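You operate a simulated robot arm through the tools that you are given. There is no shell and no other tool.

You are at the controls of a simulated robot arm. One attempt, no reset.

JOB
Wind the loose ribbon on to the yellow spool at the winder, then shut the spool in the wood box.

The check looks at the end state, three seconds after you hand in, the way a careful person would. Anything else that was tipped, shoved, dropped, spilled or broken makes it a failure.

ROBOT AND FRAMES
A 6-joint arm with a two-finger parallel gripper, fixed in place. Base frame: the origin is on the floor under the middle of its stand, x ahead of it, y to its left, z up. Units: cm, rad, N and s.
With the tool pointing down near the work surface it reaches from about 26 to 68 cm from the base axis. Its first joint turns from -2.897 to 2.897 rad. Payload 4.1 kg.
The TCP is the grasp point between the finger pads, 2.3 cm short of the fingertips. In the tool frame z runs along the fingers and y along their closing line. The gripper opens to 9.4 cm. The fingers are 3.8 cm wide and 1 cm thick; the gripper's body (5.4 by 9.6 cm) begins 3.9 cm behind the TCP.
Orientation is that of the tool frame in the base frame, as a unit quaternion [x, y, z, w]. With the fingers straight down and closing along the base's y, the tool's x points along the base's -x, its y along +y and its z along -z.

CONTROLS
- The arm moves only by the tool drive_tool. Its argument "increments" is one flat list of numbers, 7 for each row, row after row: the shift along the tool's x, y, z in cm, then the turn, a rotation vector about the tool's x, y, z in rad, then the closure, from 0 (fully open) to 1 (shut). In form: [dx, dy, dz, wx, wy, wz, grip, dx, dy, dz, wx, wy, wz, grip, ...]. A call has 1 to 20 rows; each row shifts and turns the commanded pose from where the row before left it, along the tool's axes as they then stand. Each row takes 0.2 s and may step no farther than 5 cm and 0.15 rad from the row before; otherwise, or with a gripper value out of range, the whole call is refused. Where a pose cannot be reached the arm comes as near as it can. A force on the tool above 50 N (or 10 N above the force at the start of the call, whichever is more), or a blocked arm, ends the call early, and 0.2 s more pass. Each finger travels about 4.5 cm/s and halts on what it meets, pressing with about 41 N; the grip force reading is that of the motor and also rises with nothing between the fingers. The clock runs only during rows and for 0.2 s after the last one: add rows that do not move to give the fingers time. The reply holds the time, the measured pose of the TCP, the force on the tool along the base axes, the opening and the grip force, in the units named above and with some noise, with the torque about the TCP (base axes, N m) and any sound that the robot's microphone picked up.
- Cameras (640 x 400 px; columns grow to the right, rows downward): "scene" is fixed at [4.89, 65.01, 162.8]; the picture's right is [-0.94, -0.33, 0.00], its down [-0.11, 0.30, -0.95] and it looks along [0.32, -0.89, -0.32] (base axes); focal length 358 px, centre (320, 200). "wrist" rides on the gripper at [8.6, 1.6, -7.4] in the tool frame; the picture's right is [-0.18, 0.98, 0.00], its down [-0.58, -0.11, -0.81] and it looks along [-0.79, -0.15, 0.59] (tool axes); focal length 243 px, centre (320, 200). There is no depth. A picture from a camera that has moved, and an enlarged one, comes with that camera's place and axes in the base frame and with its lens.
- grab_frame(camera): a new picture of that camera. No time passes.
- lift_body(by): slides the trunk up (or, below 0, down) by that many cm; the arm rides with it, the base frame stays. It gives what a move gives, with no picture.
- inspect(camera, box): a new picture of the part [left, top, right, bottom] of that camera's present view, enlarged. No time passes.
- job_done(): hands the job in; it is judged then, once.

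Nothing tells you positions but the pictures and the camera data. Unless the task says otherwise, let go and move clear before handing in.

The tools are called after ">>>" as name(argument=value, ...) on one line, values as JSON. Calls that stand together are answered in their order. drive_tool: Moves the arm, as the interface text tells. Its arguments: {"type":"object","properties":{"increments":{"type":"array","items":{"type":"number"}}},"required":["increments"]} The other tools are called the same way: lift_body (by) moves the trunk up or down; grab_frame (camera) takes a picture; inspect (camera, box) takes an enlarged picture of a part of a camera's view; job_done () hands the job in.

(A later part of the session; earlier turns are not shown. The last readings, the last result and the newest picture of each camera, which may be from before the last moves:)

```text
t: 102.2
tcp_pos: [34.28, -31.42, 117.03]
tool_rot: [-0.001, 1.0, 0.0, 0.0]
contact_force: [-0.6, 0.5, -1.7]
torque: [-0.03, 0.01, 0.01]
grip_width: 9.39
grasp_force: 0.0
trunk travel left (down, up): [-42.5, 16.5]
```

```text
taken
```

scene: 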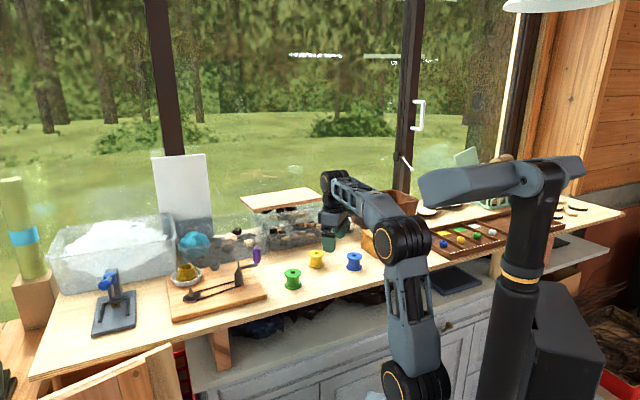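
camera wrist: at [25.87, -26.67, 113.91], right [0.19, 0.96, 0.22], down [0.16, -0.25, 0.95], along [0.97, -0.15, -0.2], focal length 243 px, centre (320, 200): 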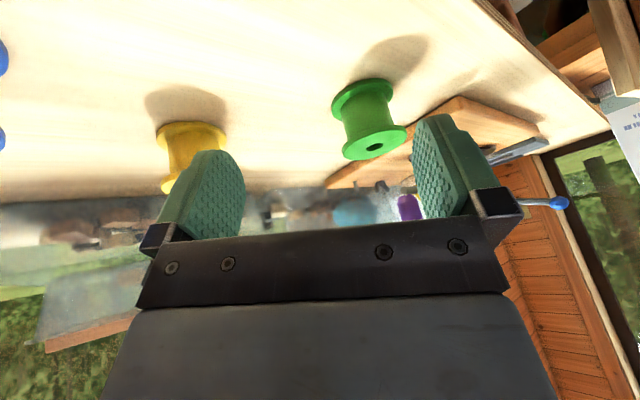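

The trunk is 10 cm lower than at the start and the readings are calm. I'll test the problem region again by moving slowly toward the winder at z 117.

>>> drive_tool(increments=[-0.2, 0.25, 0, 0, 0, 0, 0, -0.4, 0.5, 0, 0, 0, 0, 0, -0.57, 0.7, 0, 0, 0, 0, 0, -0.57, 0.7, 0, 0, 0, 0, 0, -0.57, 0.7, 0, 0, 0, 0, 0, -0.57, 0.7, 0, 0, 0, 0, 0, -0.57, 0.7, 0, 0, 0, 0, 0, -0.57, 0.7, 0, 0, 0, 0, 0, -0.57, 0.7, 0, 0, 0, 0, 0, -0.57, 0.7, 0, 0, 0, 0, 0, -0.57, 0.7, 0, 0, 0, 0, 0, -0.57, 0.7, 0, 0, 0, 0, 0, -0.57, 0.7, 0, 0, 0, 0, 0, -0.4, 0.5, 0, 0, 0, 0, 0, -0.2, 0.25, 0, 0, 0, 0, 0, 0, 0, 0, 0, 0, 0, 0])

>>> grab_frame(camera="scene")

>>> drive_tool(increments=[-0.2, 0.25, 0, 0, 0, 0, 0, -0.4, 0.5, 0, 0, 0, 0, 0, -0.57, 0.7, 0, 0, 0, 0, 0, -0.57, 0.7, 0, 0, 0, 0, 0, -0.57, 0.7, 0, 0, 0, 0, 0, -0.57, 0.7, 0, 0, 0, 0, 0, -0.57, 0.7, 0, 0, 0, 0, 0, -0.57, 0.7, 0, 0, 0, 0, 0, -0.57, 0.7, 0, 0, 0, 0, 0, -0.57, 0.7, 0, 0, 0, 0, 0, -0.57, 0.7, 0, 0, 0, 0, 0, -0.57, 0.7, 0, 0, 0, 0, 0, -0.57, 0.7, 0, 0, 0, 0, 0, -0.57, 0.7, 0, 0, 0, 0, 0, -0.4, 0.5, 0, 0, 0, 0, 0, -0.2, 0.25, 0, 0, 0, 0, 0, 0, 0, 0, 0, 0, 0, 0])

>>> grab_frame(camera="scene")

```text
t: 105.6
tcp_pos: [41.81, -22.13, 116.88]
tool_rot: [0.0, 1.0, 0.0, 0.0]
contact_force: [0.1, 0.8, -0.7]
torque: [0.02, 0.01, 0.01]
grip_width: 9.4
grasp_force: 0.0
trunk travel left (down, up): [-42.5, 16.5]
```

```text
taken
```

scene: 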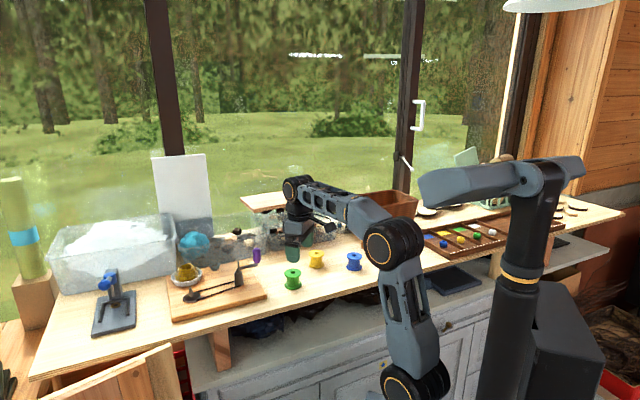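

```text
t: 109.2
tcp_pos: [49.86, -12.04, 117.12]
tool_rot: [0.0, 1.0, -0.001, 0.001]
contact_force: [1.1, 0.7, 0.4]
torque: [0.0, 0.01, -0.02]
grip_width: 9.38
grasp_force: 0.0
trunk travel left (down, up): [-42.5, 16.5]
```

```text
taken
```

scene: 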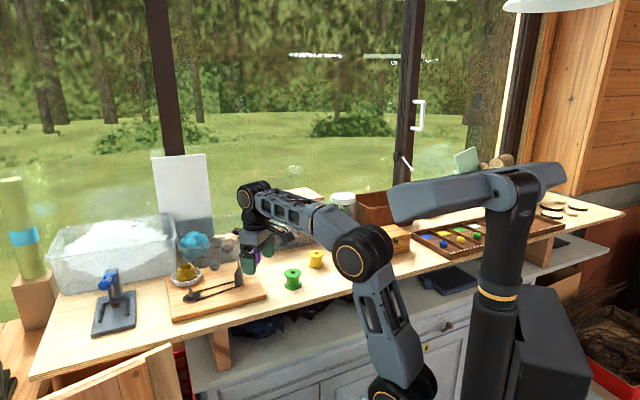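

>>> drive_tool(increments=[0, 0, 0, 0, 0, 0, 0])

>>> drive_tool(increments=[0, 0, 0, 0, 0, 0, 0, 0, 0, 0, 0, 0, 0, 0, 0, 0, 0, 0, 0, 0, 0, 0, 0, 0, 0, 0, 0, 0])

>>> drive_tool(increments=[0, 0, 0, 0, 0, 0, 0, 0, 0, 0, 0, 0, 0, 0, 0, 0, 0, 0, 0, 0, 0, 0, 0, 0, 0, 0, 0, 0])

```text
t: 109.6
tcp_pos: [49.94, -11.91, 117.13]
tool_rot: [-0.001, 1.0, -0.001, 0.001]
contact_force: [-0.9, -1.0, -0.1]
torque: [0.01, 0.0, -0.04]
grip_width: 9.4
grasp_force: 0.1
trunk travel left (down, up): [-42.5, 16.5]
```

```text
t: 110.6
tcp_pos: [49.96, -12.06, 117.03]
tool_rot: [0.0, 1.0, -0.001, 0.0]
contact_force: [-0.2, -0.6, -0.7]
torque: [-0.01, -0.04, 0.01]
grip_width: 9.38
grasp_force: 0.1
trunk travel left (down, up): [-42.5, 16.5]
```

```text
t: 111.6
tcp_pos: [49.89, -11.9, 117.14]
tool_rot: [0.0, 1.0, -0.002, 0.002]
contact_force: [0.0, -0.3, 0.4]
torque: [-0.01, -0.02, 0.04]
grip_width: 9.42
grasp_force: 0.0
trunk travel left (down, up): [-42.5, 16.5]
```

It is calm here, even with the body leaning. I'll test small outward tilts at this lower trunk height, a few hundredths at a time.

>>> drive_tool(increments=[0, 0, 0, 0, -0.01, 0, 0, 0, 0, 0, 0, -0.02, 0, 0, 0, 0, 0, 0, -0.02, 0, 0, 0, 0, 0, 0, -0.02, 0, 0, 0, 0, 0, 0, -0.02, 0, 0, 0, 0, 0, 0, -0.01, 0, 0, 0, 0, 0, 0, 0, 0, 0])

>>> drive_tool(increments=[0, 0, 0, 0, -0.01, 0, 0, 0, 0, 0, 0, -0.02, 0, 0, 0, 0, 0, 0, -0.02, 0, 0, 0, 0, 0, 0, -0.02, 0, 0, 0, 0, 0, 0, -0.02, 0, 0, 0, 0, 0, 0, -0.01, 0, 0, 0, 0, 0, 0, 0, 0, 0])

>>> drive_tool(increments=[0, 0, 0, 0, -0.01, 0, 0, 0, 0, 0, 0, -0.02, 0, 0, 0, 0, 0, 0, -0.02, 0, 0, 0, 0, 0, 0, -0.02, 0, 0, 0, 0, 0, 0, -0.02, 0, 0, 0, 0, 0, 0, -0.01, 0, 0, 0, 0, 0, 0, 0, 0, 0])

>>> drive_tool(increments=[0, 0, 0, 0, 0, 0, 0, 0, 0, 0, 0, 0, 0, 0, 0, 0, 0, 0, 0, 0, 0, 0, 0, 0, 0, 0, 0, 0])

>>> grab_frame(camera="scene")

```text
t: 113.2
tcp_pos: [49.91, -11.85, 117.04]
tool_rot: [0.0, 0.999, -0.001, 0.051]
contact_force: [-0.5, -0.5, 0.7]
torque: [0.01, -0.06, -0.03]
grip_width: 9.4
grasp_force: 0.0
trunk travel left (down, up): [-42.5, 16.5]
```

```text
t: 114.8
tcp_pos: [49.84, -11.88, 117.17]
tool_rot: [0.0, 0.995, -0.001, 0.102]
contact_force: [-0.8, 0.0, 0.4]
torque: [-0.01, 0.02, 0.01]
grip_width: 9.42
grasp_force: 0.1
trunk travel left (down, up): [-42.5, 16.5]
```

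```text
t: 115.7
tcp_pos: [46.43, -16.29, 117.27]
tool_rot: [0.005, 0.989, 0.016, 0.148]
contact_force: [0.0, -0.7, 0.1]
torque: [-0.03, -0.04, 0.02]
grip_width: 9.42
grasp_force: 0.0
trunk travel left (down, up): [-42.5, 16.5]
stopped in row 4: the arm was blocked; the commanded pose is now the measured one
```

```text
t: 116.7
tcp_pos: [47.48, -15.3, 116.79]
tool_rot: [0.002, 0.99, 0.013, 0.141]
contact_force: [0.1, -0.1, -0.1]
torque: [0.02, -0.01, 0.05]
grip_width: 9.43
grasp_force: 0.0
trunk travel left (down, up): [-42.5, 16.5]
```

```text
taken
```

scene: 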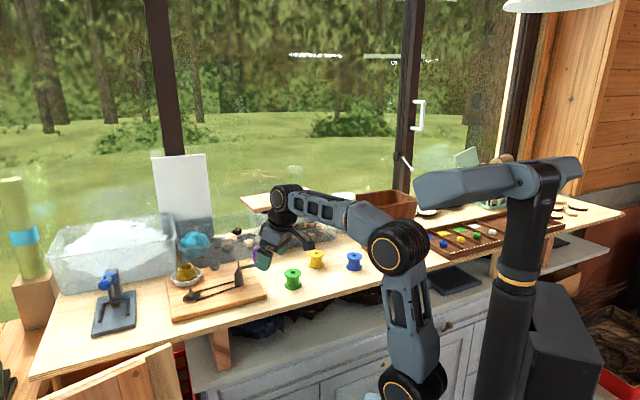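

A shove came again once the outward tilt passed about 0.25 rad, which pulls the wrist inward. It seems the stand rocks between two resting positions, depending on how far out the arm's weight is. I'll raise the trunk to its original height, settle and level, then tilt while keeping the wrist well out.

>>> lift_body(by=10)

>>> drive_tool(increments=[0, 0, 0, 0, 0, 0, 0, 0, 0, 0, 0, 0, 0, 0, 0, 0, 0, 0, 0, 0, 0, 0, 0, 0, 0, 0, 0, 0])

>>> drive_tool(increments=[0, 0, 0, 0, 0, 0, 0, 0, 0, 0, 0, 0, 0, 0, 0, 0, 0, 0, 0, 0, 0, 0, 0, 0, 0, 0, 0, 0])

>>> grab_frame(camera="scene")

```text
t: 117.9
tcp_pos: [43.47, -20.3, 126.96]
tool_rot: [0.009, 0.986, 0.03, 0.162]
contact_force: [-0.6, -0.6, -0.4]
torque: [-0.01, 0.02, 0.01]
grip_width: 9.38
grasp_force: 0.0
trunk travel left (down, up): [-52.6, 6.4]
stopped: the arm was blocked; the commanded pose is now the measured one
```

```text
t: 118.3
tcp_pos: [40.68, -24.42, 126.26]
tool_rot: [0.011, 0.984, 0.046, 0.174]
contact_force: [0.7, 1.0, 0.2]
torque: [-0.04, 0.07, -0.06]
grip_width: 9.39
grasp_force: 0.0
trunk travel left (down, up): [-52.6, 6.4]
stopped in row 1: the arm was blocked; the commanded pose is now the measured one
```

```text
t: 119.3
tcp_pos: [41.86, -22.77, 126.3]
tool_rot: [0.008, 0.985, 0.039, 0.169]
contact_force: [0.2, 0.1, 1.1]
torque: [0.02, -0.03, 0.0]
grip_width: 9.41
grasp_force: 0.2
trunk travel left (down, up): [-52.6, 6.4]
```

```text
taken
```

scene: 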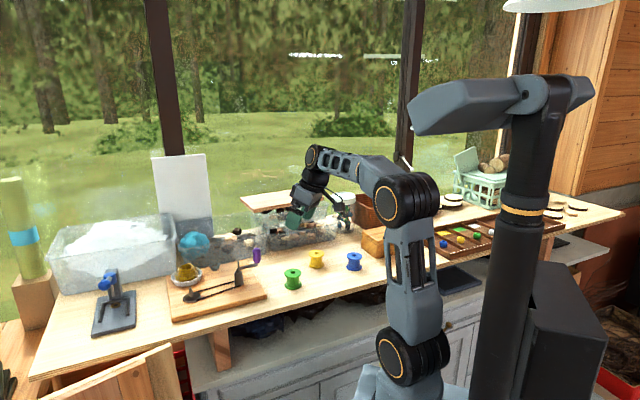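

>>> drive_tool(increments=[0, 0, 0, 0, 0, 0, 0, 0, 0, 0, 0, 0, 0, 0, 0, 0, 0, 0, 0, 0, 0, 0, 0, 0, 0, 0, 0, 0])

>>> drive_tool(increments=[0, 0, 0, 0, 0, 0, 0, 0, 0, 0, 0, 0, 0, 0, 0, 0, 0, 0, 0, 0, 0, 0, 0, 0, 0, 0, 0, 0])

>>> drive_tool(increments=[0, 0, 0, 0, 0, 0, 0, 0, 0, 0, 0, 0, 0, 0, 0, 0, 0, 0, 0, 0, 0, 0, 0, 0, 0, 0, 0, 0])

```text
t: 120.3
tcp_pos: [41.31, -23.4, 126.28]
tool_rot: [0.008, 0.984, 0.043, 0.171]
contact_force: [0.0, 0.7, 0.0]
torque: [0.0, 0.06, 0.01]
grip_width: 9.42
grasp_force: 0.0
trunk travel left (down, up): [-52.6, 6.4]
```

```text
t: 121.3
tcp_pos: [41.64, -23.0, 126.18]
tool_rot: [0.007, 0.985, 0.041, 0.169]
contact_force: [0.1, 0.0, -0.3]
torque: [-0.01, -0.01, 0.02]
grip_width: 9.41
grasp_force: 0.1
trunk travel left (down, up): [-52.6, 6.4]
```

```text
t: 122.3
tcp_pos: [41.52, -23.3, 126.22]
tool_rot: [0.008, 0.984, 0.043, 0.17]
contact_force: [0.3, -0.2, -0.4]
torque: [0.01, 0.01, -0.01]
grip_width: 9.4
grasp_force: 0.0
trunk travel left (down, up): [-52.6, 6.4]
```

It is settling in the upright state. I'll level the tool, then take the smooth route that worked before, out to (54, -6) upright at z 122, down, and outward.

>>> drive_tool(increments=[0, 0, 0, 0.005, 0.0214, -0.001, 0, 0, 0, 0, 0.0106, 0.0427, -0.002, 0, 0, 0, 0, 0.0106, 0.0427, -0.002, 0, 0, 0, 0, 0.0106, 0.0427, -0.002, 0, 0, 0, 0, 0.0106, 0.0427, -0.002, 0, 0, 0, 0, 0.0106, 0.0427, -0.002, 0, 0, 0, 0, 0.0106, 0.0427, -0.002, 0, 0, 0, 0, 0.0106, 0.0427, -0.002, 0, 0, 0, 0, 0.005, 0.0214, -0.001, 0, 0, 0, 0, 0, 0, 0, 0])

>>> drive_tool(increments=[0, 0, 0, 0, 0, 0, 0, 0, 0, 0, 0, 0, 0, 0, 0, 0, 0, 0, 0, 0, 0])

```text
t: 124.5
tcp_pos: [41.53, -23.37, 126.23]
tool_rot: [0.0, 1.0, 0.0, -0.001]
contact_force: [0.1, -0.2, 0.2]
torque: [0.03, -0.03, 0.03]
grip_width: 9.39
grasp_force: 0.2
trunk travel left (down, up): [-52.6, 6.4]
```

```text
t: 125.3
tcp_pos: [41.49, -23.28, 126.18]
tool_rot: [0.0, 1.0, 0.0, -0.001]
contact_force: [-0.1, 0.5, -0.5]
torque: [0.0, -0.02, 0.0]
grip_width: 9.41
grasp_force: 0.1
trunk travel left (down, up): [-52.6, 6.4]
```

>>> drive_tool(increments=[-0.2, 0.3, 0.08, 0, 0, 0, 0, -0.45, 0.6, 0.17, 0, 0, 0, 0, -0.7, 0.97, 0.28, 0, 0, 0, 0, -0.7, 0.97, 0.28, 0, 0, 0, 0, -0.7, 0.97, 0.28, 0, 0, 0, 0, -0.7, 0.97, 0.28, 0, 0, 0, 0, -0.7, 0.97, 0.28, 0, 0, 0, 0, -0.7, 0.97, 0.28, 0, 0, 0, 0, -0.7, 0.97, 0.28, 0, 0, 0, 0, -0.7, 0.97, 0.28, 0, 0, 0, 0, -0.7, 0.97, 0.28, 0, 0, 0, 0, -0.7, 0.97, 0.28, 0, 0, 0, 0, -0.7, 0.97, 0.28, 0, 0, 0, 0, -0.7, 0.97, 0.28, 0, 0, 0, 0, -0.7, 0.97, 0.28, 0, 0, 0, 0, -0.7, 0.97, 0.28, 0, 0, 0, 0, -0.7, 0.97, 0.28, 0, 0, 0, 0, -0.45, 0.6, 0.17, 0, 0, 0, 0, -0.2, 0.3, 0.08, 0, 0, 0, 0, 0, 0, 0, 0, 0, 0, 0])

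>>> drive_tool(increments=[0, 0, 0, 0, 0, 0, 0, 0, 0, 0, 0, 0, 0, 0, 0, 0, 0, 0, 0, 0, 0])

>>> grab_frame(camera="scene")

```text
t: 129.5
tcp_pos: [53.31, -6.74, 121.53]
tool_rot: [0.001, 1.0, -0.002, 0.001]
contact_force: [-0.3, -0.4, -0.2]
torque: [0.03, 0.0, 0.0]
grip_width: 9.39
grasp_force: 0.1
trunk travel left (down, up): [-52.6, 6.4]
```

```text
t: 130.3
tcp_pos: [53.35, -6.69, 121.55]
tool_rot: [0.001, 1.0, -0.002, 0.0]
contact_force: [-1.0, 0.0, 0.3]
torque: [-0.01, -0.04, -0.03]
grip_width: 9.37
grasp_force: 0.1
trunk travel left (down, up): [-52.6, 6.4]
```

```text
taken
```

scene: 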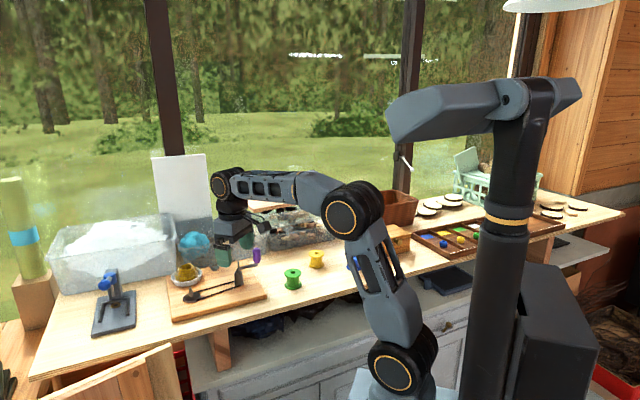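

The crossing was smooth. Now I'll descend to about z 114 and extend outward while still upright.

>>> drive_tool(increments=[0, 0, 0.3, 0, 0, 0, 0, 0, 0, 0.6, 0, 0, 0, 0, 0, 0, 0.8, 0, 0, 0, 0, 0, 0, 0.8, 0, 0, 0, 0, 0, 0, 0.8, 0, 0, 0, 0, 0, 0, 0.8, 0, 0, 0, 0, 0, 0, 0.8, 0, 0, 0, 0, 0, 0, 0.8, 0, 0, 0, 0, 0, 0, 0.8, 0, 0, 0, 0, 0, 0, 0.6, 0, 0, 0, 0, 0, 0, 0.3, 0, 0, 0, 0, 0, 0, 0, 0, 0, 0, 0])

>>> drive_tool(increments=[-0.2, 0, 0, 0, 0, 0, 0, -0.4, 0.05, 0, 0, 0, 0, 0, -0.6, 0.05, 0, 0, 0, 0, 0, -0.6, 0.05, 0, 0, 0, 0, 0, -0.6, 0.05, 0, 0, 0, 0, 0, -0.6, 0.05, 0, 0, 0, 0, 0, -0.6, 0.05, 0, 0, 0, 0, 0, -0.4, 0.05, 0, 0, 0, 0, 0, -0.2, 0, 0, 0, 0, 0, 0, 0, 0, 0, 0, 0, 0, 0])

>>> drive_tool(increments=[-0.2, 0, 0, 0, 0, 0, 0, -0.4, 0.05, 0, 0, 0, 0, 0, -0.6, 0.05, 0, 0, 0, 0, 0, -0.6, 0.05, 0, 0, 0, 0, 0, -0.6, 0.05, 0, 0, 0, 0, 0, -0.6, 0.05, 0, 0, 0, 0, 0, -0.4, 0.05, 0, 0, 0, 0, 0, -0.2, 0, 0, 0, 0, 0, 0, 0, 0, 0, 0, 0, 0, 0])

```text
t: 132.9
tcp_pos: [53.35, -6.55, 114.18]
tool_rot: [0.001, 1.0, -0.002, 0.0]
contact_force: [-0.3, -0.6, -0.1]
torque: [0.0, 0.03, 0.01]
grip_width: 9.42
grasp_force: 0.0
trunk travel left (down, up): [-52.6, 6.4]
```

```text
t: 135.1
tcp_pos: [57.46, -6.21, 114.05]
tool_rot: [0.001, 1.0, -0.002, 0.0]
contact_force: [-0.1, -0.3, -0.1]
torque: [-0.05, 0.0, -0.02]
grip_width: 9.42
grasp_force: 0.0
trunk travel left (down, up): [-52.6, 6.4]
```

```text
t: 136.2
tcp_pos: [56.46, -10.79, 114.84]
tool_rot: [0.004, 1.0, 0.017, 0.018]
contact_force: [0.1, 0.4, 0.3]
torque: [0.04, 0.01, 0.0]
grip_width: 9.4
grasp_force: 0.1
trunk travel left (down, up): [-52.6, 6.4]
stopped in row 5: the arm was blocked; the commanded pose is now the measured one
```

The shove came again as the radius reached about 59.6 cm, this time at z 114, so it isn't a height-related reach limit. I want to see the stand itself, so I'll settle, go up and back, and tilt the wrist camera down toward the robot's base.

>>> drive_tool(increments=[0, 0, 0, 0, 0, 0, 0, 0, 0, 0, 0, 0, 0, 0, 0, 0, 0, 0, 0, 0, 0, 0, 0, 0, 0, 0, 0, 0, 0, 0, 0, 0, 0, 0, 0, 0, 0, 0, 0, 0, 0, 0, 0, 0, 0, 0, 0, 0, 0, 0, 0, 0, 0, 0, 0, 0])

>>> drive_tool(increments=[0, 0, -0.3, 0, 0, 0, 0, 0, 0, -0.6, 0, 0, 0, 0, 0, 0, -0.8, 0, 0, 0, 0, 0, 0, -0.8, 0, 0, 0, 0, 0, 0, -0.8, 0, 0, 0, 0, 0, 0, -0.8, 0, 0, 0, 0, 0, 0, -0.8, 0, 0, 0, 0, 0, 0, -0.8, 0, 0, 0, 0, 0, 0, -0.8, 0, 0, 0, 0, 0, 0, -0.8, 0, 0, 0, 0, 0, 0, -0.8, 0, 0, 0, 0, 0, 0, -0.8, 0, 0, 0, 0, 0, 0, -0.6, 0, 0, 0, 0, 0, 0, -0.3, 0, 0, 0, 0, 0, 0, 0, 0, 0, 0, 0])

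>>> grab_frame(camera="scene")

```text
t: 138.0
tcp_pos: [57.22, -9.78, 114.42]
tool_rot: [0.002, 1.0, 0.013, 0.013]
contact_force: [0.1, 1.0, 0.2]
torque: [-0.02, 0.02, 0.0]
grip_width: 9.42
grasp_force: 0.0
trunk travel left (down, up): [-52.6, 6.4]
```

```text
t: 141.2
tcp_pos: [56.89, -10.13, 124.61]
tool_rot: [0.002, 1.0, 0.014, 0.014]
contact_force: [0.5, 0.2, 0.4]
torque: [-0.02, 0.0, 0.03]
grip_width: 9.41
grasp_force: 0.2
trunk travel left (down, up): [-52.6, 6.4]
```

```text
taken
```

scene: 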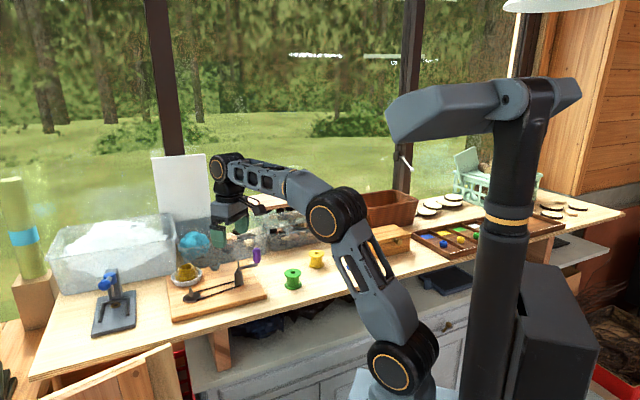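

>>> drive_tool(increments=[0.3, 0, 0, 0, 0, 0, 0, 0.6, 0, 0, 0, 0, 0, 0, 1, 0, 0, 0, 0, 0, 0, 1, 0, 0, 0, 0, 0, 0, 1, 0, 0, 0, 0, 0, 0, 1, 0, 0, 0, 0, 0, 0, 1, 0, 0, 0, 0, 0, 0, 1, 0, 0, 0, 0, 0, 0, 1, 0, 0, 0, 0, 0, 0, 1, 0, 0, 0, 0, 0, 0, 1, 0, 0, 0, 0, 0, 0, 1, 0, 0, 0, 0, 0, 0, 1, 0, 0, 0, 0, 0, 0, 1, 0, 0, 0, 0, 0, 0, 1, 0, 0, 0, 0, 0, 0, 0.6, 0, 0, 0, 0, 0, 0, 0.3, 0, 0, 0, 0, 0, 0, 0, 0, 0, 0, 0, 0, 0])

>>> grab_frame(camera="scene")

>>> drive_tool(increments=[0, 0, 0, 0, 0, 0, 0, 0, 0, 0, 0, 0, 0, 0, 0, 0, 0, 0, 0, 0, 0, 0, 0, 0, 0, 0, 0, 0])

```text
t: 143.4
tcp_pos: [44.47, -14.89, 124.18]
tool_rot: [0.004, 0.999, 0.032, 0.031]
contact_force: [-0.4, -0.5, 0.9]
torque: [0.0, -0.01, -0.02]
grip_width: 9.4
grasp_force: 0.1
trunk travel left (down, up): [-52.6, 6.4]
stopped in row 10: the arm was blocked; the commanded pose is now the measured one
```

```text
taken
```

scene: 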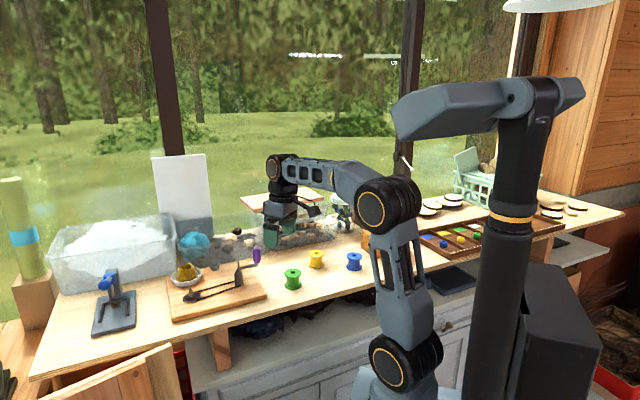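

```text
t: 144.4
tcp_pos: [45.2, -14.46, 123.9]
tool_rot: [0.002, 0.999, 0.031, 0.025]
contact_force: [-0.4, 1.0, 0.9]
torque: [-0.04, 0.04, -0.02]
grip_width: 9.41
grasp_force: 0.1
trunk travel left (down, up): [-52.6, 6.4]
```

So the body leans only while the arm's radius is between about 49 and 59.5 cm. Leaving that band at either end gives the shove, so beyond 59.5 the base may be stable again. I'll level here, go to (44, -6, 116) in the calm inner zone, then cross the band quickly.

>>> drive_tool(increments=[0, 0, 0, 0, 0, 0, 0, 0, 0, 0, 0, 0, 0, 0, 0, 0, 0, 0, 0, 0, 0, 0, 0, 0, 0, 0, 0, 0, 0, 0, 0, 0, 0, 0, 0, 0, 0, 0, 0, 0, 0, 0])

>>> drive_tool(increments=[0, 0, 0, 0, 0, 0, 0, 0, 0, 0, 0, 0, 0, 0, 0, 0, 0, 0, 0, 0, 0, 0, 0, 0, 0, 0, 0, 0, 0, 0, 0, 0, 0, 0, 0, 0, 0, 0, 0, 0, 0, 0])

>>> grab_frame(camera="scene")

```text
t: 145.8
tcp_pos: [45.17, -14.08, 124.16]
tool_rot: [0.004, 0.999, 0.028, 0.029]
contact_force: [-1.2, -1.9, 0.3]
torque: [0.02, -0.06, 0.04]
grip_width: 9.42
grasp_force: 0.1
trunk travel left (down, up): [-52.6, 6.4]
```

```text
t: 146.2
tcp_pos: [41.74, -18.57, 123.86]
tool_rot: [0.005, 0.998, 0.046, 0.044]
contact_force: [0.4, 0.4, -0.5]
torque: [0.0, -0.01, 0.01]
grip_width: 9.38
grasp_force: 0.0
trunk travel left (down, up): [-52.6, 6.4]
stopped in row 1: the arm was blocked; the commanded pose is now the measured one
```

```text
taken
```

scene: 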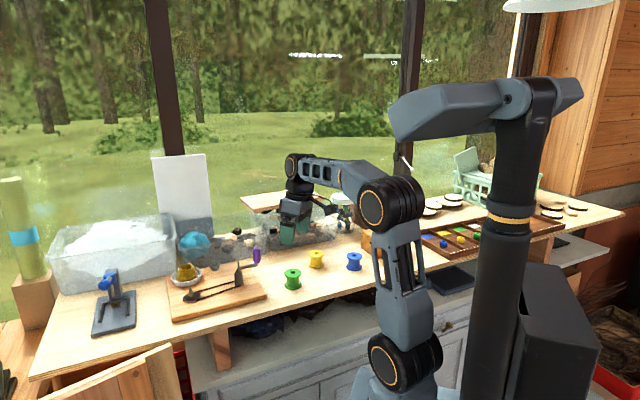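

That picture, taken right after the shove, shows the body still leaning, so the hand moved first and the body follows later. I'll step one row at a time with pictures to see the order of events.

>>> drive_tool(increments=[0, 0, 0, 0, 0, 0, 0])

>>> inspect(camera="scene", box=[320, 50, 640, 250])

>>> drive_tool(increments=[0, 0, 0, 0, 0, 0, 0])

>>> inspect(camera="scene", box=[320, 50, 640, 250])

>>> drive_tool(increments=[0, 0, 0, 0, 0, 0, 0])

>>> inspect(camera="scene", box=[320, 50, 640, 250])

>>> drive_tool(increments=[0, 0, 0, 0, 0, 0, 0])

>>> inspect(camera="scene", box=[320, 50, 640, 250])

```text
t: 146.5
tcp_pos: [38.79, -22.48, 123.11]
tool_rot: [0.007, 0.996, 0.061, 0.058]
contact_force: [0.0, 0.1, 0.9]
torque: [-0.01, 0.03, 0.01]
grip_width: 9.42
grasp_force: 0.0
trunk travel left (down, up): [-52.6, 6.4]
stopped in row 1: the arm was blocked; the commanded pose is now the measured one
```

```text
2.00 times, centred on (480, 150) of scene
camera zoom: at [4.89, 65.01, 162.8], right [-0.94, -0.33, 0.0], down [-0.11, 0.3, -0.95], along [0.32, -0.89, -0.32], focal length 717 px, centre (0, 300)
```

zoom: 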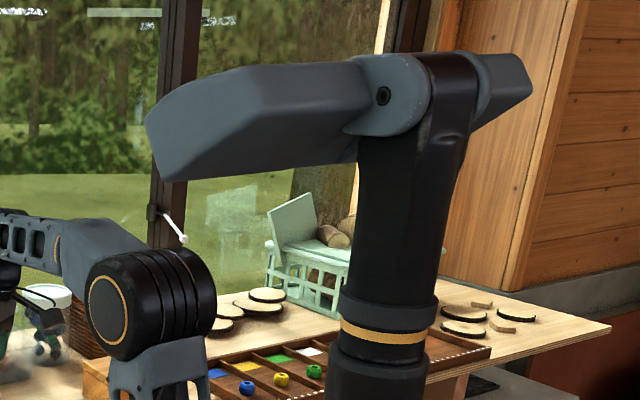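

```text
t: 146.9
tcp_pos: [38.72, -22.67, 123.23]
tool_rot: [0.004, 0.996, 0.062, 0.057]
contact_force: [0.0, 0.9, 0.0]
torque: [-0.03, 0.01, 0.01]
grip_width: 9.39
grasp_force: 0.1
trunk travel left (down, up): [-52.6, 6.4]
```

```text
2.00 times, centred on (480, 150) of scene
camera zoom: at [4.89, 65.01, 162.8], right [-0.94, -0.33, 0.0], down [-0.11, 0.3, -0.95], along [0.32, -0.89, -0.32], focal length 717 px, centre (0, 300)
```

zoom: 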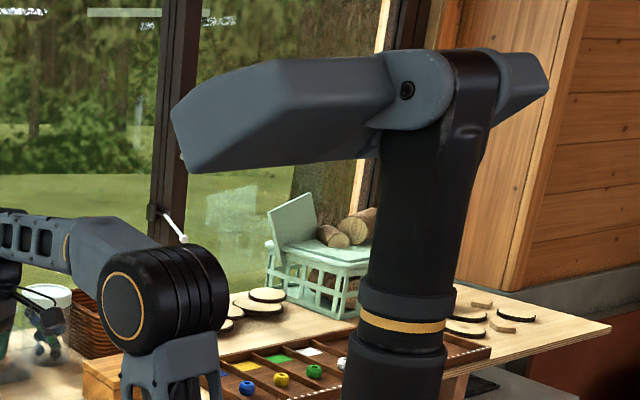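

```text
t: 147.3
tcp_pos: [38.67, -22.87, 123.16]
tool_rot: [0.004, 0.996, 0.064, 0.056]
contact_force: [1.6, 0.8, -0.1]
torque: [-0.04, 0.04, 0.0]
grip_width: 9.4
grasp_force: 0.1
trunk travel left (down, up): [-52.6, 6.4]
```

```text
2.00 times, centred on (480, 150) of scene
camera zoom: at [4.89, 65.01, 162.8], right [-0.94, -0.33, 0.0], down [-0.11, 0.3, -0.95], along [0.32, -0.89, -0.32], focal length 717 px, centre (0, 300)
```

zoom: 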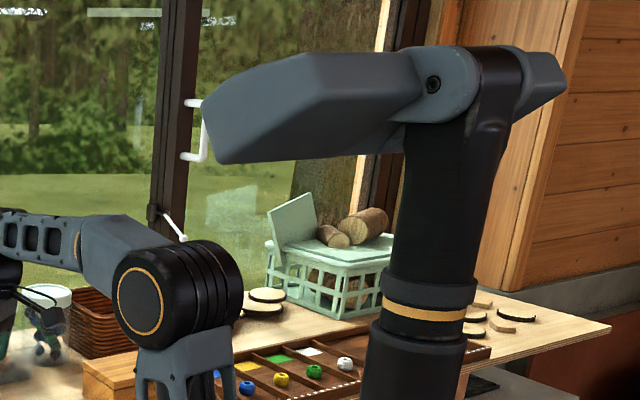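

```text
t: 147.7
tcp_pos: [39.42, -21.95, 123.13]
tool_rot: [0.004, 0.997, 0.058, 0.053]
contact_force: [0.9, 0.3, 0.4]
torque: [-0.01, -0.01, 0.02]
grip_width: 9.39
grasp_force: 0.2
trunk travel left (down, up): [-52.6, 6.4]
```

```text
2.00 times, centred on (480, 150) of scene
camera zoom: at [4.89, 65.01, 162.8], right [-0.94, -0.33, 0.0], down [-0.11, 0.3, -0.95], along [0.32, -0.89, -0.32], focal length 717 px, centre (0, 300)
```

zoom: 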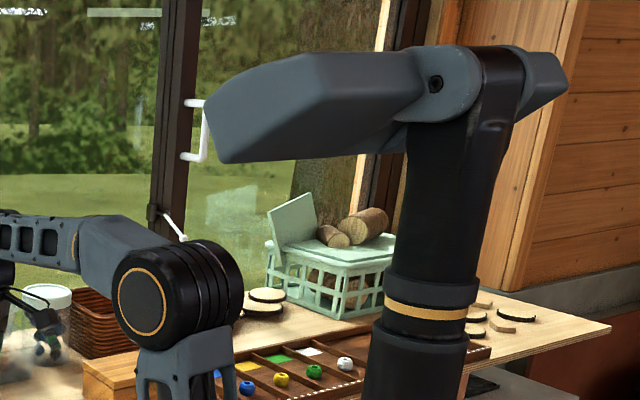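

The hand jumps first, and then the body swings upright over the next 0.8 s. I'll level the tool here in the calm zone, then try crossing the band in one quick, straight sweep.

>>> drive_tool(increments=[0, 0, 0, 0, 0, 0, 0, 0, 0, 0, 0, 0, 0, 0, 0, 0, 0, 0, 0, 0, 0, 0, 0, 0, 0, 0, 0, 0, 0, 0, 0, 0, 0, 0, 0, 0, 0, 0, 0, 0, 0, 0, 0, 0, 0, 0, 0, 0, 0, 0, 0, 0, 0, 0, 0, 0])

>>> drive_tool(increments=[0, 0, 0, 0, 0, 0, 0, 0, 0, 0, 0, 0, 0, 0, 0, 0, 0, 0, 0, 0, 0])

```text
t: 149.5
tcp_pos: [39.18, -22.23, 123.24]
tool_rot: [0.004, 0.997, 0.06, 0.055]
contact_force: [-0.5, -0.8, -0.3]
torque: [-0.01, -0.02, 0.01]
grip_width: 9.4
grasp_force: 0.1
trunk travel left (down, up): [-52.6, 6.4]
```

```text
t: 150.3
tcp_pos: [39.2, -22.29, 123.21]
tool_rot: [0.004, 0.997, 0.06, 0.055]
contact_force: [0.9, -0.2, 0.3]
torque: [-0.01, 0.0, -0.04]
grip_width: 9.39
grasp_force: 0.1
trunk travel left (down, up): [-52.6, 6.4]
```

>>> drive_tool(increments=[0, 0, 0, 0.02, 0.0183, -0.0013, 0, 0, 0, 0, 0.02, 0.0183, -0.0013, 0, 0, 0, 0, 0.02, 0.0183, -0.0013, 0, 0, 0, 0, 0.02, 0.0183, -0.0013, 0, 0, 0, 0, 0.02, 0.0183, -0.0013, 0, 0, 0, 0, 0.02, 0.0183, -0.0013, 0, 0, 0, 0, 0, 0, 0, 0])

>>> drive_tool(increments=[0, 0.3, 0, 0, 0, 0, 0, -0.1, 0.6, 0, 0, 0, 0, 0, -0.1, 1, 0, 0, 0, 0, 0, -0.1, 1, 0, 0, 0, 0, 0, -0.1, 1, 0, 0, 0, 0, 0, -0.1, 1, 0, 0, 0, 0, 0, -0.1, 1, 0, 0, 0, 0, 0, -0.1, 1, 0, 0, 0, 0, 0, -0.1, 1, 0, 0, 0, 0, 0, -0.1, 1, 0, 0, 0, 0, 0, -0.1, 1, 0, 0, 0, 0, 0, -0.1, 1, 0, 0, 0, 0, 0, -0.1, 1, 0, 0, 0, 0, 0, -0.1, 1, 0, 0, 0, 0, 0, -0.1, 1, 0, 0, 0, 0, 0, -0.1, 1, 0, 0, 0, 0, 0, -0.1, 0.6, 0, 0, 0, 0, 0, 0, 0.3, 0, 0, 0, 0, 0, 0, 0, 0, 0, 0, 0, 0])

>>> grab_frame(camera="scene")

```text
t: 151.9
tcp_pos: [39.17, -22.3, 123.29]
tool_rot: [-0.001, 1.0, 0.0, -0.001]
contact_force: [-0.3, -0.8, -0.4]
torque: [0.03, 0.01, -0.03]
grip_width: 9.38
grasp_force: 0.0
trunk travel left (down, up): [-52.6, 6.4]
```

```text
t: 156.0
tcp_pos: [37.38, -9.94, 123.18]
tool_rot: [0.006, 1.0, 0.014, 0.017]
contact_force: [-0.6, 0.9, -0.2]
torque: [-0.03, 0.03, 0.02]
grip_width: 9.41
grasp_force: 0.0
trunk travel left (down, up): [-52.6, 6.4]
stopped in row 19: the arm was blocked; the commanded pose is now the measured one
```

```text
taken
```

scene: 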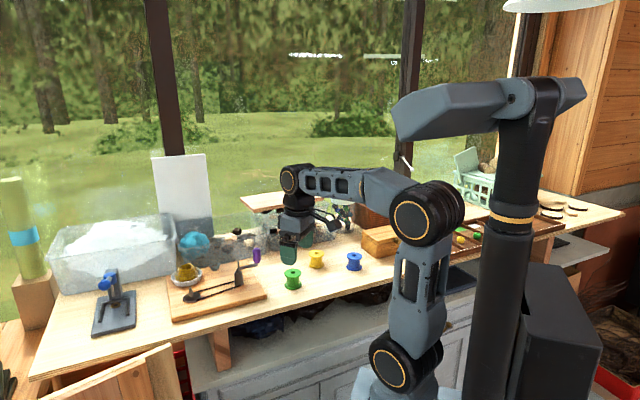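

The lean seems to be the stand rocking on its feet as the arm's weight shifts to one side, and my row-by-row steps jolt it off its foot. I'll go much more gently in that zone, at about 0.2 cm per row.

>>> drive_tool(increments=[0, 0, 0, 0, 0, 0, 0, 0, 0, 0, 0, 0, 0, 0, 0, 0, 0, 0, 0, 0, 0, 0, 0, 0, 0, 0, 0, 0, 0, 0, 0, 0, 0, 0, 0, 0, 0, 0, 0, 0, 0, 0, 0, 0, 0, 0, 0, 0, 0, 0, 0, 0, 0, 0, 0, 0])

>>> drive_tool(increments=[0, 0, 0, 0, 0, 0, 0, 0, 0, 0, 0, 0, 0, 0, 0, 0, 0, 0, 0, 0, 0, 0, 0, 0, 0, 0, 0, 0, 0, 0, 0, 0, 0, 0, 0, 0, 0, 0, 0, 0, 0, 0, 0, 0, 0, 0, 0, 0, 0, 0, 0, 0, 0, 0, 0, 0])

>>> grab_frame(camera="scene")

```text
t: 156.4
tcp_pos: [34.5, -13.78, 122.86]
tool_rot: [0.004, 0.999, 0.029, 0.031]
contact_force: [0.1, 0.5, -0.2]
torque: [-0.02, 0.02, 0.01]
grip_width: 9.39
grasp_force: 0.0
trunk travel left (down, up): [-52.6, 6.4]
stopped in row 1: the arm was blocked; the commanded pose is now the measured one
```

```text
t: 158.2
tcp_pos: [35.24, -13.59, 122.66]
tool_rot: [0.002, 0.999, 0.028, 0.025]
contact_force: [-0.5, 0.7, -0.2]
torque: [0.0, -0.01, 0.01]
grip_width: 9.43
grasp_force: 0.0
trunk travel left (down, up): [-52.6, 6.4]
```

```text
taken
```

scene: 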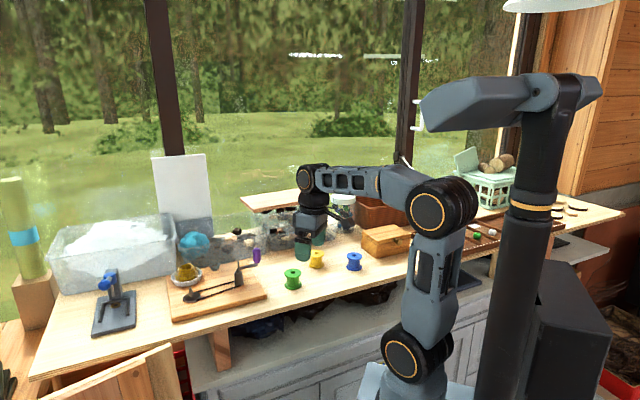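

It is upright and calm here. I'll set a 0.2 rad outward tilt, which should be enough for the spindle reach, and move to above the yellow spool, which lies well inside the stable zone.

>>> drive_tool(increments=[0, 0, 0, 0, 0, 0, 0, 0, 0, 0, 0, 0, 0, 0, 0, 0, 0, 0.0069, -0.0187, -0.0012, 0, 0, 0, 0, 0.0069, -0.0187, -0.0012, 0, 0, 0, 0, 0.0069, -0.0187, -0.0012, 0, 0, 0, 0, 0.0069, -0.0187, -0.0012, 0, 0, 0, 0, 0.0069, -0.0187, -0.0012, 0, 0, 0, 0, 0.0069, -0.0187, -0.0012, 0, 0, 0, 0, 0.0069, -0.0187, -0.0012, 0, 0, 0, 0, 0.0069, -0.0187, -0.0012, 0, 0, 0, 0, 0, 0, 0, 0, 0, 0, 0, 0, 0, 0, 0])

>>> drive_tool(increments=[0, 0, 0, 0, 0, 0, 0, 0, 0, 0, 0, 0, 0, 0, 0, 0, 0, 0, 0, 0, 0])

```text
t: 160.8
tcp_pos: [35.08, -13.66, 122.69]
tool_rot: [0.0, 0.995, 0.001, 0.102]
contact_force: [-0.1, 0.0, -0.1]
torque: [0.06, -0.01, 0.01]
grip_width: 9.4
grasp_force: 0.0
trunk travel left (down, up): [-52.6, 6.4]
```

```text
t: 161.6
tcp_pos: [35.06, -13.6, 122.53]
tool_rot: [0.001, 0.995, 0.0, 0.101]
contact_force: [-0.1, -0.5, 0.2]
torque: [0.01, 0.0, -0.02]
grip_width: 9.41
grasp_force: 0.1
trunk travel left (down, up): [-52.6, 6.4]
```

>>> drive_tool(increments=[-0.083, -0.3, 0.081, 0, 0, 0, 0, -0.167, -0.6, 0.163, 0, 0, 0, 0, -0.278, -0.996, 0.272, 0, 0, 0, 0, -0.278, -0.996, 0.272, 0, 0, 0, 0, -0.278, -0.996, 0.272, 0, 0, 0, 0, -0.278, -0.996, 0.272, 0, 0, 0, 0, -0.278, -0.996, 0.272, 0, 0, 0, 0, -0.278, -0.996, 0.272, 0, 0, 0, 0, -0.278, -0.996, 0.272, 0, 0, 0, 0, -0.278, -0.996, 0.272, 0, 0, 0, 0, -0.278, -0.996, 0.272, 0, 0, 0, 0, -0.278, -0.996, 0.272, 0, 0, 0, 0, -0.278, -0.996, 0.272, 0, 0, 0, 0, -0.167, -0.6, 0.163, 0, 0, 0, 0, -0.083, -0.3, 0.081, 0, 0, 0, 0])

>>> drive_tool(increments=[-0.083, -0.3, 0.081, 0, 0, 0, 0, -0.167, -0.6, 0.163, 0, 0, 0, 0, -0.278, -0.996, 0.272, 0, 0, 0, 0, -0.278, -0.996, 0.272, 0, 0, 0, 0, -0.278, -0.996, 0.272, 0, 0, 0, 0, -0.278, -0.996, 0.272, 0, 0, 0, 0, -0.278, -0.996, 0.272, 0, 0, 0, 0, -0.278, -0.996, 0.272, 0, 0, 0, 0, -0.278, -0.996, 0.272, 0, 0, 0, 0, -0.278, -0.996, 0.272, 0, 0, 0, 0, -0.278, -0.996, 0.272, 0, 0, 0, 0, -0.278, -0.996, 0.272, 0, 0, 0, 0, -0.278, -0.996, 0.272, 0, 0, 0, 0, -0.167, -0.6, 0.163, 0, 0, 0, 0, -0.083, -0.3, 0.081, 0, 0, 0, 0])

>>> drive_tool(increments=[0, 0, 0, 0, 0, 0, 0, 0, 0, 0, 0, 0, 0, 0, 0, 0, 0, 0, 0, 0, 0])

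>>> grab_frame(camera="wrist")

>>> inspect(camera="wrist", box=[240, 60, 400, 160])

>>> grab_frame(camera="scene")

```text
t: 164.8
tcp_pos: [39.29, -26.48, 120.18]
tool_rot: [0.0, 0.995, 0.0, 0.101]
contact_force: [0.4, 0.1, 0.3]
torque: [0.03, 0.0, -0.02]
grip_width: 9.39
grasp_force: 0.0
trunk travel left (down, up): [-52.6, 6.4]
```

```text
t: 168.0
tcp_pos: [43.41, -39.42, 117.22]
tool_rot: [0.0, 0.995, 0.0, 0.101]
contact_force: [0.6, 0.2, -0.7]
torque: [-0.03, 0.02, 0.01]
grip_width: 9.41
grasp_force: 0.1
trunk travel left (down, up): [-52.6, 6.4]
```

```text
t: 168.8
tcp_pos: [43.48, -39.43, 117.27]
tool_rot: [0.0, 0.995, 0.0, 0.1]
contact_force: [0.2, 0.0, 0.1]
torque: [0.0, 0.01, -0.03]
grip_width: 9.41
grasp_force: 0.0
trunk travel left (down, up): [-52.6, 6.4]
```

```text
taken
camera wrist: at [33.68, -37.69, 122.91], right [0.18, 0.98, 0.04], down [0.41, -0.11, 0.91], along [0.9, -0.15, -0.42], focal length 243 px, centre (320, 200)
```

wrist: 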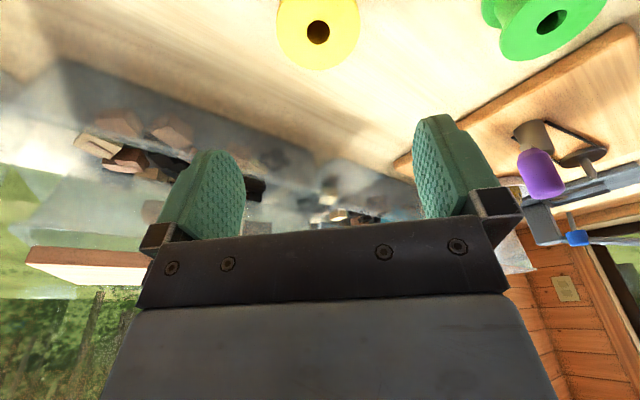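

```text
4.00 times, centred on (320, 110) of wrist
camera zoom: at [33.68, -37.69, 122.91], right [0.18, 0.98, 0.04], down [0.41, -0.11, 0.91], along [0.9, -0.15, -0.42], focal length 970 px, centre (320, 560)
```

zoom: 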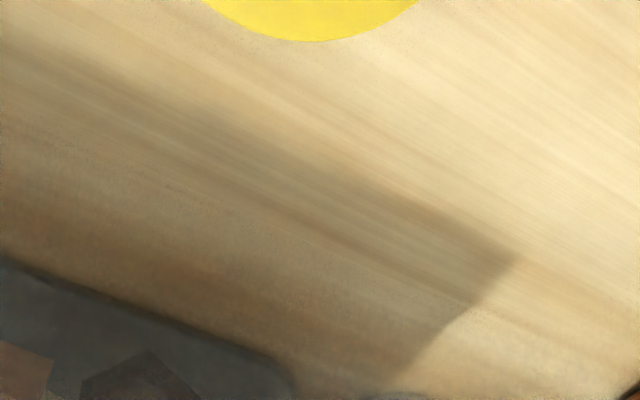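

```text
taken
```

scene: 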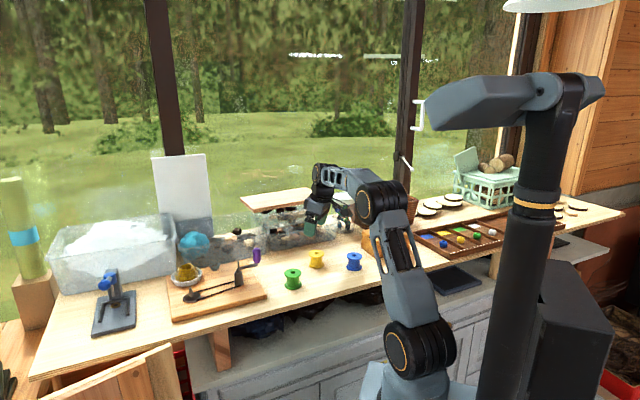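

The position is exact and calm here, with the spool directly below. I'll take a closer look to centre on its hole.

>>> inspect(camera="wrist", box=[256, 0, 384, 80])

>>> inspect(camera="scene", box=[270, 190, 370, 275])

```text
5.00 times, centred on (320, 40) of wrist
camera zoom: at [33.68, -37.69, 122.91], right [0.18, 0.98, 0.04], down [0.41, -0.11, 0.91], along [0.9, -0.15, -0.42], focal length 1213 px, centre (320, 1000)
```

zoom: 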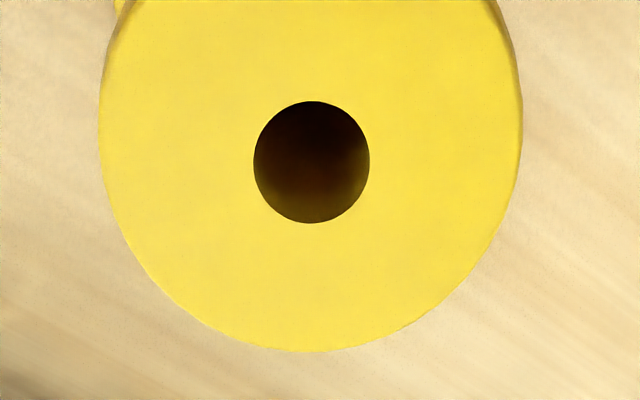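

```text
4.71 times, centred on (320, 232) of scene
camera zoom: at [4.89, 65.01, 162.8], right [-0.94, -0.33, 0.0], down [-0.11, 0.3, -0.95], along [0.32, -0.89, -0.32], focal length 1687 px, centre (320, 47)
```

zoom: 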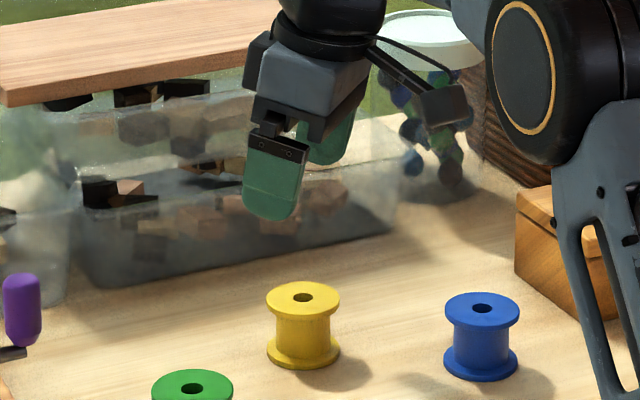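

The hole is centred within about 0.3 cm. I'll descend slowly so the finger pads straddle the top flange, then close.

>>> drive_tool(increments=[-0.03, 0.13, 0.3, 0, 0, 0, 0, 0.12, 0, 0.588, 0, 0, 0, 0, 0.18, 0, 0.882, 0, 0, 0, 0, 0.18, 0, 0.882, 0, 0, 0, 0, 0.18, 0, 0.882, 0, 0, 0, 0, 0.18, 0, 0.882, 0, 0, 0, 0, 0.18, 0, 0.882, 0, 0, 0, 0, 0.18, 0, 0.882, 0, 0, 0, 0, 0.18, 0, 0.882, 0, 0, 0, 0, 0.18, 0, 0.882, 0, 0, 0, 0, 0.12, 0, 0.588, 0, 0, 0, 0, 0.06, 0, 0.294, 0, 0, 0, 0, 0, 0, 0, 0, 0, 0, 0])

>>> drive_tool(increments=[0, 0, 0, 0, 0, 0, 0, 0, 0, 0, 0, 0, 0, 0])

>>> grab_frame(camera="wrist")

>>> inspect(camera="scene", box=[270, 190, 370, 275])

```text
t: 171.6
tcp_pos: [43.58, -39.19, 108.32]
tool_rot: [0.001, 0.995, 0.0, 0.102]
contact_force: [-0.6, -0.1, -0.4]
torque: [0.04, -0.03, -0.04]
grip_width: 9.4
grasp_force: 0.0
trunk travel left (down, up): [-52.6, 6.4]
```

```text
t: 172.2
tcp_pos: [43.7, -39.22, 108.31]
tool_rot: [0.0, 0.995, 0.0, 0.102]
contact_force: [1.1, 0.7, 0.1]
torque: [-0.01, 0.03, 0.02]
grip_width: 9.41
grasp_force: 0.1
trunk travel left (down, up): [-52.6, 6.4]
```

```text
taken
camera wrist: at [33.8, -37.47, 113.94], right [0.18, 0.98, 0.04], down [0.41, -0.11, 0.91], along [0.9, -0.15, -0.42], focal length 243 px, centre (320, 200)
```

wrist: 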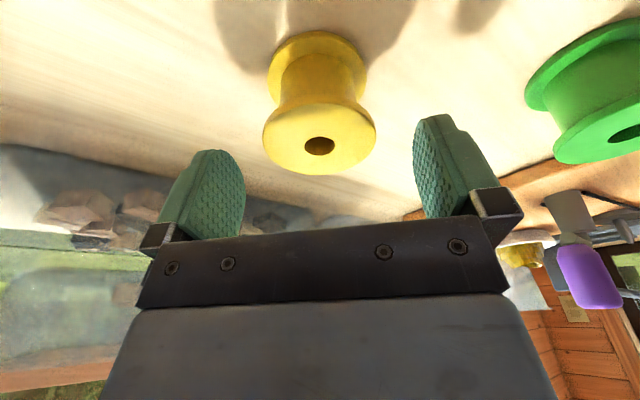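

```text
4.71 times, centred on (320, 232) of scene
camera zoom: at [4.89, 65.01, 162.8], right [-0.94, -0.33, 0.0], down [-0.11, 0.3, -0.95], along [0.32, -0.89, -0.32], focal length 1687 px, centre (320, 47)
```

zoom: 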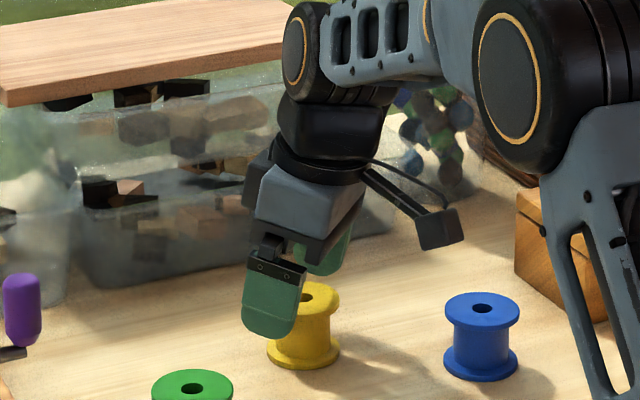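

The fingers straddle the spool well. I'll go down the last 3 cm and close on the flange.

>>> drive_tool(increments=[0.06, 0, 0.294, 0, 0, 0, 0, 0.1, 0, 0.49, 0, 0, 0, 0, 0.12, 0, 0.588, 0, 0, 0, 0, 0.12, 0, 0.588, 0, 0, 0, 0, 0.12, 0, 0.588, 0, 0, 0, 0, 0.06, 0, 0.294, 0, 0, 0, 0, 0.04, 0, 0.195, 0, 0, 0, 0, 0, 0, 0, 0, 0, 0, 0])

>>> drive_tool(increments=[0, 0, 0, 0, 0, 0, 0.2, 0, 0, 0, 0, 0, 0, 0.35, 0, 0, 0, 0, 0, 0, 0.45, 0, 0, 0, 0, 0, 0, 1, 0, 0, 0, 0, 0, 0, 1, 0, 0, 0, 0, 0, 0, 1, 0, 0, 0, 0, 0, 0, 1])

>>> grab_frame(camera="wrist")

>>> inspect(camera="scene", box=[270, 190, 370, 275])

```text
t: 174.0
tcp_pos: [43.63, -39.24, 105.23]
tool_rot: [0.0, 0.995, 0.0, 0.101]
contact_force: [0.1, -0.2, 0.0]
torque: [0.0, -0.02, 0.0]
grip_width: 9.39
grasp_force: 0.0
trunk travel left (down, up): [-52.6, 6.4]
```

```text
t: 175.6
tcp_pos: [43.63, -39.25, 105.22]
tool_rot: [0.001, 0.995, 0.0, 0.101]
contact_force: [-0.3, 0.3, 0.2]
torque: [-0.01, -0.02, 0.0]
grip_width: 4.97
grasp_force: 41.2
trunk travel left (down, up): [-52.6, 6.4]
```

```text
taken
camera wrist: at [33.75, -37.51, 110.84], right [0.18, 0.98, 0.04], down [0.41, -0.11, 0.91], along [0.9, -0.15, -0.42], focal length 243 px, centre (320, 200)
```

wrist: 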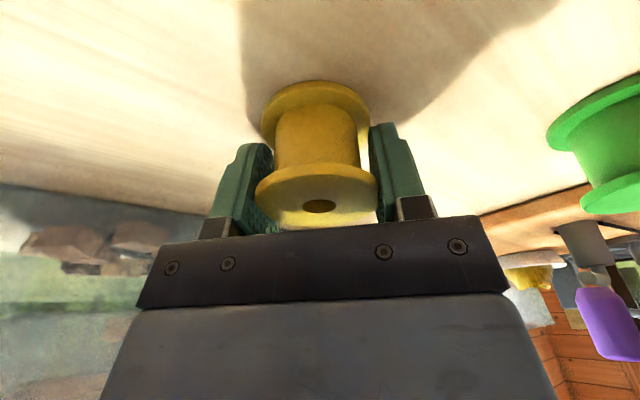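

```text
4.71 times, centred on (320, 232) of scene
camera zoom: at [4.89, 65.01, 162.8], right [-0.94, -0.33, 0.0], down [-0.11, 0.3, -0.95], along [0.32, -0.89, -0.32], focal length 1687 px, centre (320, 47)
```

zoom: 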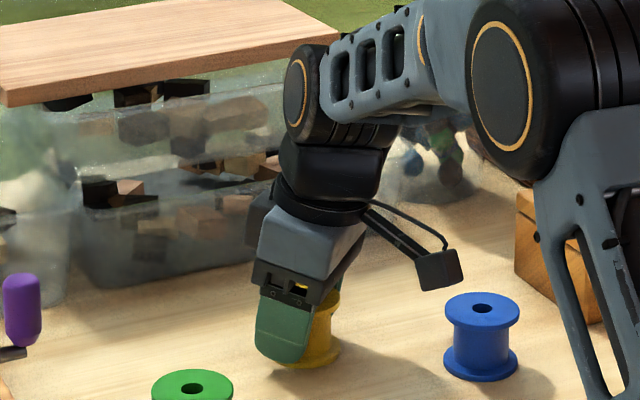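

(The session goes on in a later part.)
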